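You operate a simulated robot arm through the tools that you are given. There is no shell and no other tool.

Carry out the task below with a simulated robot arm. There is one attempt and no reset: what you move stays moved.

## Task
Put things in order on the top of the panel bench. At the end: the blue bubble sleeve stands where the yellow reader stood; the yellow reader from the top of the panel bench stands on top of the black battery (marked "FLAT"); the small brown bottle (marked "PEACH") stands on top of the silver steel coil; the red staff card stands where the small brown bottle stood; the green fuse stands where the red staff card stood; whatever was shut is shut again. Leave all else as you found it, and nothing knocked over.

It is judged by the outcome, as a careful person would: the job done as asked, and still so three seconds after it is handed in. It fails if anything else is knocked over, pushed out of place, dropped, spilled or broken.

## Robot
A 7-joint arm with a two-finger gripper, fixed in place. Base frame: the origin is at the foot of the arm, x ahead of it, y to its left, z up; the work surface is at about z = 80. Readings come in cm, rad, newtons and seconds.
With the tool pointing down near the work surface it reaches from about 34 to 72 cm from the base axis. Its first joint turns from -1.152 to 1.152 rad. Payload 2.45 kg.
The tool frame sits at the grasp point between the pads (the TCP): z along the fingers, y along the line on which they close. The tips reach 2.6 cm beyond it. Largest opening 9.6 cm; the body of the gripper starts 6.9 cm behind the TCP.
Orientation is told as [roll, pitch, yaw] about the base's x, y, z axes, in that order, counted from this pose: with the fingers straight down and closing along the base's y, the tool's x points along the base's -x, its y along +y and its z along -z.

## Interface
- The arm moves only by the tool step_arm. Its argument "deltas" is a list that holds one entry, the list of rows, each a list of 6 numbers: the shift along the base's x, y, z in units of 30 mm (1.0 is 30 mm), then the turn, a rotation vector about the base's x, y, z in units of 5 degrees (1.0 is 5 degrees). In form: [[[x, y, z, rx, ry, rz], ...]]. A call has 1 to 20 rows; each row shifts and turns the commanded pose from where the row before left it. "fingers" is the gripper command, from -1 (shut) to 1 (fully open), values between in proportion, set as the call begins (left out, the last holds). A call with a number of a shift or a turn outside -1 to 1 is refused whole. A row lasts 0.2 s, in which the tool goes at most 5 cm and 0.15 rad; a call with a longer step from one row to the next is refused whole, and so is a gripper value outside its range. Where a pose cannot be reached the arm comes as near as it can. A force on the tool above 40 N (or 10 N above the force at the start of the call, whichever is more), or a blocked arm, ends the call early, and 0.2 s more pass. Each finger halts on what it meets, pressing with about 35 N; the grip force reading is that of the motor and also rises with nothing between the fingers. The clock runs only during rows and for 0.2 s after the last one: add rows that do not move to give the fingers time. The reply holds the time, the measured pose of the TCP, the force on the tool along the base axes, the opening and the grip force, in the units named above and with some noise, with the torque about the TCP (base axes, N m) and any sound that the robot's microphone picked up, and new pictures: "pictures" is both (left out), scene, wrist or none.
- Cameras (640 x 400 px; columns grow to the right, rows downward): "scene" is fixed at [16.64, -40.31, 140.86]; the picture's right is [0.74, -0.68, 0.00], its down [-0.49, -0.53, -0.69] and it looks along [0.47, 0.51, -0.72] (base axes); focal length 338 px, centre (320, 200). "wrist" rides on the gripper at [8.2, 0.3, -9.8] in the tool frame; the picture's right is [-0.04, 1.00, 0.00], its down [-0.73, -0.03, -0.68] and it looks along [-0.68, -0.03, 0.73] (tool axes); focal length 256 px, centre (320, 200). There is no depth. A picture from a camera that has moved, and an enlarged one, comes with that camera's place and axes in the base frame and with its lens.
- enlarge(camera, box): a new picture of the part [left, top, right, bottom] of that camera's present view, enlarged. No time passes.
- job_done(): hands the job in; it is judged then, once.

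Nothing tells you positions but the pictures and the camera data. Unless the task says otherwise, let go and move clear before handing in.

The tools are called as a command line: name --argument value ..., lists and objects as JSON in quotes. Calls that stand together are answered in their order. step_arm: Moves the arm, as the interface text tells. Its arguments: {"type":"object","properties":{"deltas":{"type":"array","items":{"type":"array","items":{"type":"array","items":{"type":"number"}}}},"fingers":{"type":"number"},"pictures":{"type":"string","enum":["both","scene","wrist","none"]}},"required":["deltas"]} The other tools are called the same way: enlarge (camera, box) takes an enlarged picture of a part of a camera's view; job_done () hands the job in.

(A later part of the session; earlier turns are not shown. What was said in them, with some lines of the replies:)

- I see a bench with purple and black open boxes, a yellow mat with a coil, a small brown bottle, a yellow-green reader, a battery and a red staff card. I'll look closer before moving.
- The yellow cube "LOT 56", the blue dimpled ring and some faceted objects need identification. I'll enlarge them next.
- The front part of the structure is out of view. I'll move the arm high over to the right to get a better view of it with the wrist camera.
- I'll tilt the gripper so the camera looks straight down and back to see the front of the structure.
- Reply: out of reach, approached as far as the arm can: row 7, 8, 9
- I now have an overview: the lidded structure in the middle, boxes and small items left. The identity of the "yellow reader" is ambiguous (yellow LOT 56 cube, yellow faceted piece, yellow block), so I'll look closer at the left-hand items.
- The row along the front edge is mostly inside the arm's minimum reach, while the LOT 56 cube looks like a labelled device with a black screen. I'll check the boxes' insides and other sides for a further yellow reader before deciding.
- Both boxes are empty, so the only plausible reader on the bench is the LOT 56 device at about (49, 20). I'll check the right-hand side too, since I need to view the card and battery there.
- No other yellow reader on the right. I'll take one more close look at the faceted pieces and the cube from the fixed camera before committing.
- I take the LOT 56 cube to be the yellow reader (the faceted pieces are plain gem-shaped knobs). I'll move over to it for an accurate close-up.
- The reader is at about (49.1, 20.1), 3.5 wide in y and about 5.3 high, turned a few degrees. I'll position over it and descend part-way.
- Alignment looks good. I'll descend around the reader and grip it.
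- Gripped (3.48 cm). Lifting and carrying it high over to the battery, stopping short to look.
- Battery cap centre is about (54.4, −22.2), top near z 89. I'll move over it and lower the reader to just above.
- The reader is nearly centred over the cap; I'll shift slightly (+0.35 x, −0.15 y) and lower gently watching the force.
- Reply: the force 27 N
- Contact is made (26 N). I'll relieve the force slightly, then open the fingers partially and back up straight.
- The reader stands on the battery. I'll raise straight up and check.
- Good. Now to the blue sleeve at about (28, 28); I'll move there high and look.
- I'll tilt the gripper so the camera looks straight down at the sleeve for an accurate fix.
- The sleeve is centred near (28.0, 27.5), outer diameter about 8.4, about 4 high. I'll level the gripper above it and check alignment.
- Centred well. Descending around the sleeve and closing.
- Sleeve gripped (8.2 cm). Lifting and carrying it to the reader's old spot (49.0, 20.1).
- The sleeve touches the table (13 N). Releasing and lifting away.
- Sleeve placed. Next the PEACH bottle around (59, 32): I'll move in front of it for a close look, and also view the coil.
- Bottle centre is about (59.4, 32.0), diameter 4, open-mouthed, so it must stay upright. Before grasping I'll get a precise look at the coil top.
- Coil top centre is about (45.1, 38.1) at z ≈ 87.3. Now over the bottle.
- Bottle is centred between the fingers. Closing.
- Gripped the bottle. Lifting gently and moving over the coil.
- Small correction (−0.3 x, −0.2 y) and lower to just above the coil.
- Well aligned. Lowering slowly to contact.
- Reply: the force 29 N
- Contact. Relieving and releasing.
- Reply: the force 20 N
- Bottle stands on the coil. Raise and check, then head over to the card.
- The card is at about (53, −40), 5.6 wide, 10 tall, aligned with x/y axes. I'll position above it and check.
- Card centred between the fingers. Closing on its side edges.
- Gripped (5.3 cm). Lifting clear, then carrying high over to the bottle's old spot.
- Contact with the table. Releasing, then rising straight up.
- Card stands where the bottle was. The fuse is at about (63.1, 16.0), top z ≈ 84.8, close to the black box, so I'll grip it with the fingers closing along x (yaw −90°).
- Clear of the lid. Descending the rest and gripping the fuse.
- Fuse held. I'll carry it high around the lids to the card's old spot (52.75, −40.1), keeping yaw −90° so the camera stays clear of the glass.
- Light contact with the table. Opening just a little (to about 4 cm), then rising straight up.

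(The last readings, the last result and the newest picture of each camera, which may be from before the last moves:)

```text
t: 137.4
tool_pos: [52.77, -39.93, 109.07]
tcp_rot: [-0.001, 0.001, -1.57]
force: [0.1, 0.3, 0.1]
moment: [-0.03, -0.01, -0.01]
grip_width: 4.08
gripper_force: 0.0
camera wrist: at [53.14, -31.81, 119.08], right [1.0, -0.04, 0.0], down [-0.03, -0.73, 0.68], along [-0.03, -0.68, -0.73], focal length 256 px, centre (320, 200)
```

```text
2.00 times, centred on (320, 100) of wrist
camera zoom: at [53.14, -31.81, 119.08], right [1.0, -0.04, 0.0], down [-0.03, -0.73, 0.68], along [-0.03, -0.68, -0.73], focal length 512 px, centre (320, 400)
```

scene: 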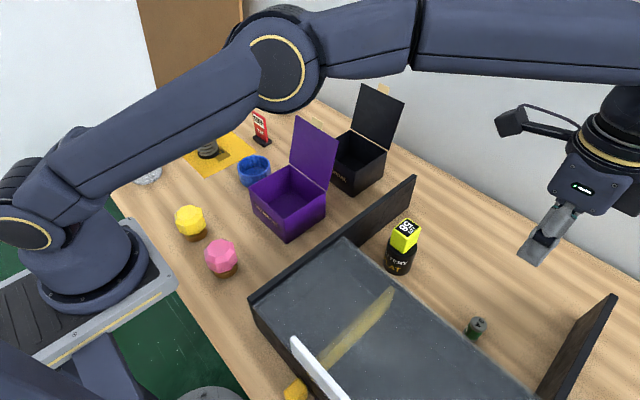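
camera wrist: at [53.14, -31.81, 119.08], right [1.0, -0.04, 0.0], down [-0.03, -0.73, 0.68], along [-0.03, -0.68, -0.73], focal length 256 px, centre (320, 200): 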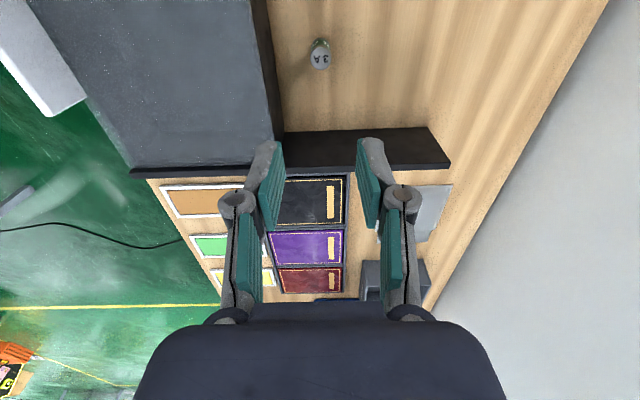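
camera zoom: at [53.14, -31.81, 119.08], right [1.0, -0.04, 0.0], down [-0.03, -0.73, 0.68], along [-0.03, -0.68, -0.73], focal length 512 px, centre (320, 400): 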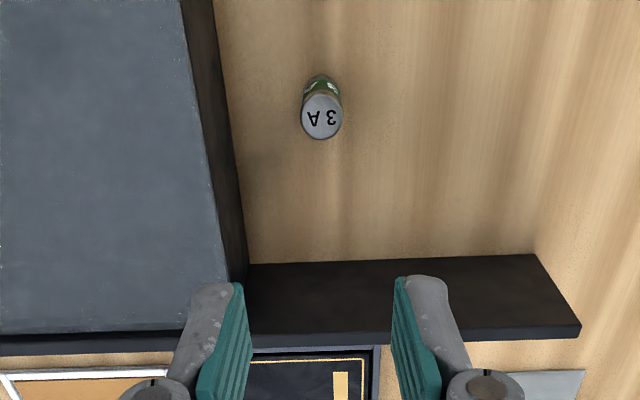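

Fuse stands in place. Before finishing I'll double-check the surroundings, to be sure about the reader's identity (something orange/yellow is visible on the floor side).

enlarge --camera "wrist" --box '[0, 300, 160, 400]'

enlarge --camera "scene" --box '[150, 60, 330, 200]'

enlarge --camera "wrist" --box '[0, 0, 320, 200]'

```text
4.00 times, centred on (80, 350) of wrist
camera zoom: at [53.14, -31.81, 119.08], right [1.0, -0.04, 0.0], down [-0.03, -0.73, 0.68], along [-0.03, -0.68, -0.73], focal length 1024 px, centre (1280, -400)
```

zoom: 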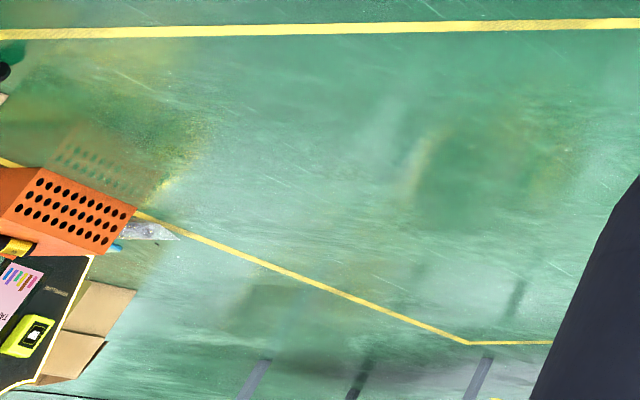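

```text
2.86 times, centred on (240, 130) of scene
camera zoom: at [16.64, -40.31, 140.86], right [0.74, -0.68, 0.0], down [-0.49, -0.53, -0.69], along [0.47, 0.51, -0.72], focal length 967 px, centre (549, 400)
```

zoom: 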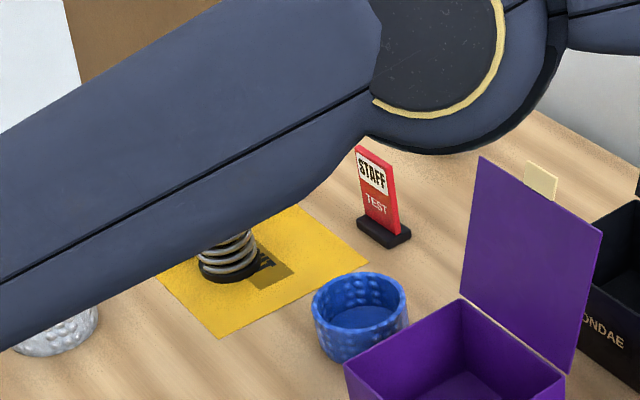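

```text
2.00 times, centred on (160, 100) of wrist
camera zoom: at [53.14, -31.81, 119.08], right [1.0, -0.04, 0.0], down [-0.03, -0.73, 0.68], along [-0.03, -0.68, -0.73], focal length 512 px, centre (640, 400)
```

zoom: 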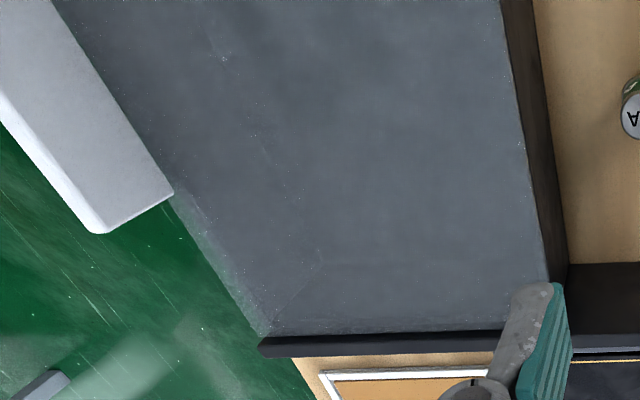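

That settles it: on another table there's a similar lime-yellow device with a black screen, which explains the "from the top of the panel bench" wording and confirms the cube as the reader. I'll retreat to a neutral pose and do a final check.

step_arm --deltas '[[[-0.5, 0.5, 0.4, 0, 0, 1], [-0.5, 1, 0.4, 0, 0, 1], [-0.5, 1, 0.4, 0, 0, 1], [-0.5, 1, 0, 0, 0, 1], [-0.5, 1, 0, 0, 0, 1], [-0.5, 1, 0, 0, 0, 1], [-0.5, 1, 0, 0, 0, 1], [-0.5, 1, 0, 0, 0, 1], [0, 1, 0, 0, 0, 1], [0, 1, 0, 0, 0, 1], [0, 1, 0, 0, 0, 1], [0, 1, 0, 0, 0, 1], [0, 1, 0, 0, 0, 1], [0, 1, 0, 0, 0, 1], [0, 1, 0, 0, 0, 1], [0, 0, 0, 0, 0, 1], [0, 0, 0, 0, 0, 1], [0, 0, 0, 0, 0, 1], [0, 0, 0, 0, 0, 0]]]'

enlarge --camera "scene" --box '[100, 80, 360, 260]'

enlarge --camera "scene" --box '[340, 190, 540, 370]'

```text
t: 141.4
tool_pos: [40.89, 3.32, 112.53]
tcp_rot: [0.0, 0.0, 0.001]
force: [1.1, 0.2, 0.1]
moment: [0.01, 0.01, 0.03]
grip_width: 4.09
gripper_force: 0.1
camera wrist: at [32.76, 3.8, 122.55], right [0.04, 1.0, 0.0], down [0.73, -0.03, 0.68], along [0.68, -0.03, -0.73], focal length 256 px, centre (320, 200)
```

scene: 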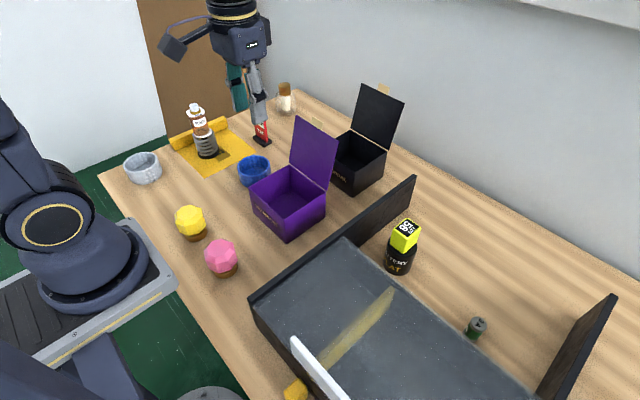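
wrist: 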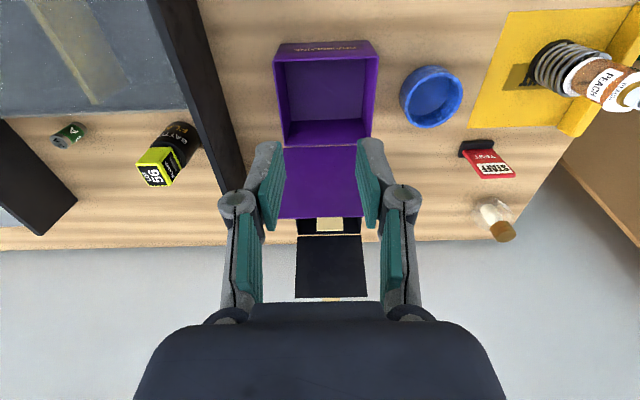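

```text
2.22 times, centred on (230, 170) of scene
camera zoom: at [16.64, -40.31, 140.86], right [0.74, -0.68, 0.0], down [-0.49, -0.53, -0.69], along [0.47, 0.51, -0.72], focal length 752 px, centre (520, 267)
```

zoom: 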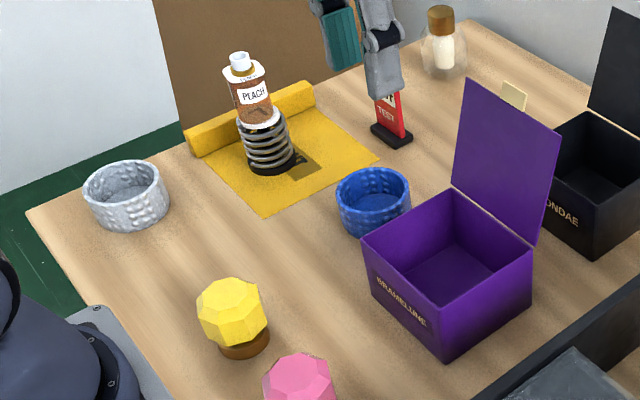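

```text
2.22 times, centred on (440, 280) of scene
camera zoom: at [16.64, -40.31, 140.86], right [0.74, -0.68, 0.0], down [-0.49, -0.53, -0.69], along [0.47, 0.51, -0.72], focal length 752 px, centre (53, 22)
```

zoom: 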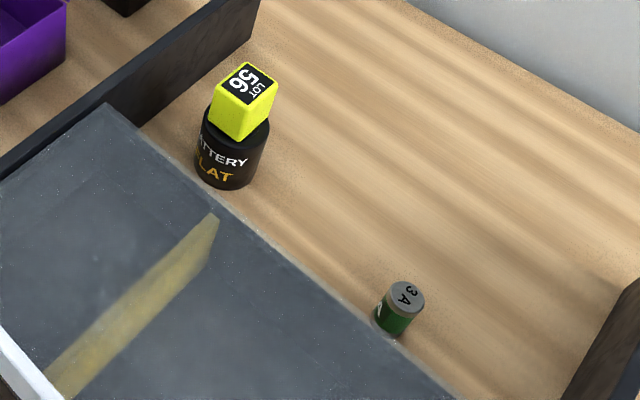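

Everything is where it was asked for: reader on battery, sleeve on the reader's spot, bottle on coil, card on the bottle's spot, fuse on the card's spot. Nothing was opened or disturbed, and the gripper is clear, so I'm handing in.

job_done

```text
The job is handed in.
```

The job is handed in. I moved all five items, and nothing was knocked over or pushed in the final pictures.

| Item | Where it is now |
|---|---|
| Yellow reader | on top of the black battery marked "FLAT" |
| Blue bubble sleeve | where the reader stood |
| Brown "PEACH" bottle | on top of the steel coil |
| Red staff card | where the bottle stood |
| Green fuse | where the card stood |

- **Which item was the reader:** the task did not say which yellow object was the reader. I took it to be the lime-yellow "LOT 56" cube. Late in the job I saw a similar lime-yellow device with a black screen on another table. That fits the wording "from the top of the panel bench". The other candidate was the yellow faceted piece, which I left alone.
- **Things that were shut:** I opened nothing, so there was nothing to close again.
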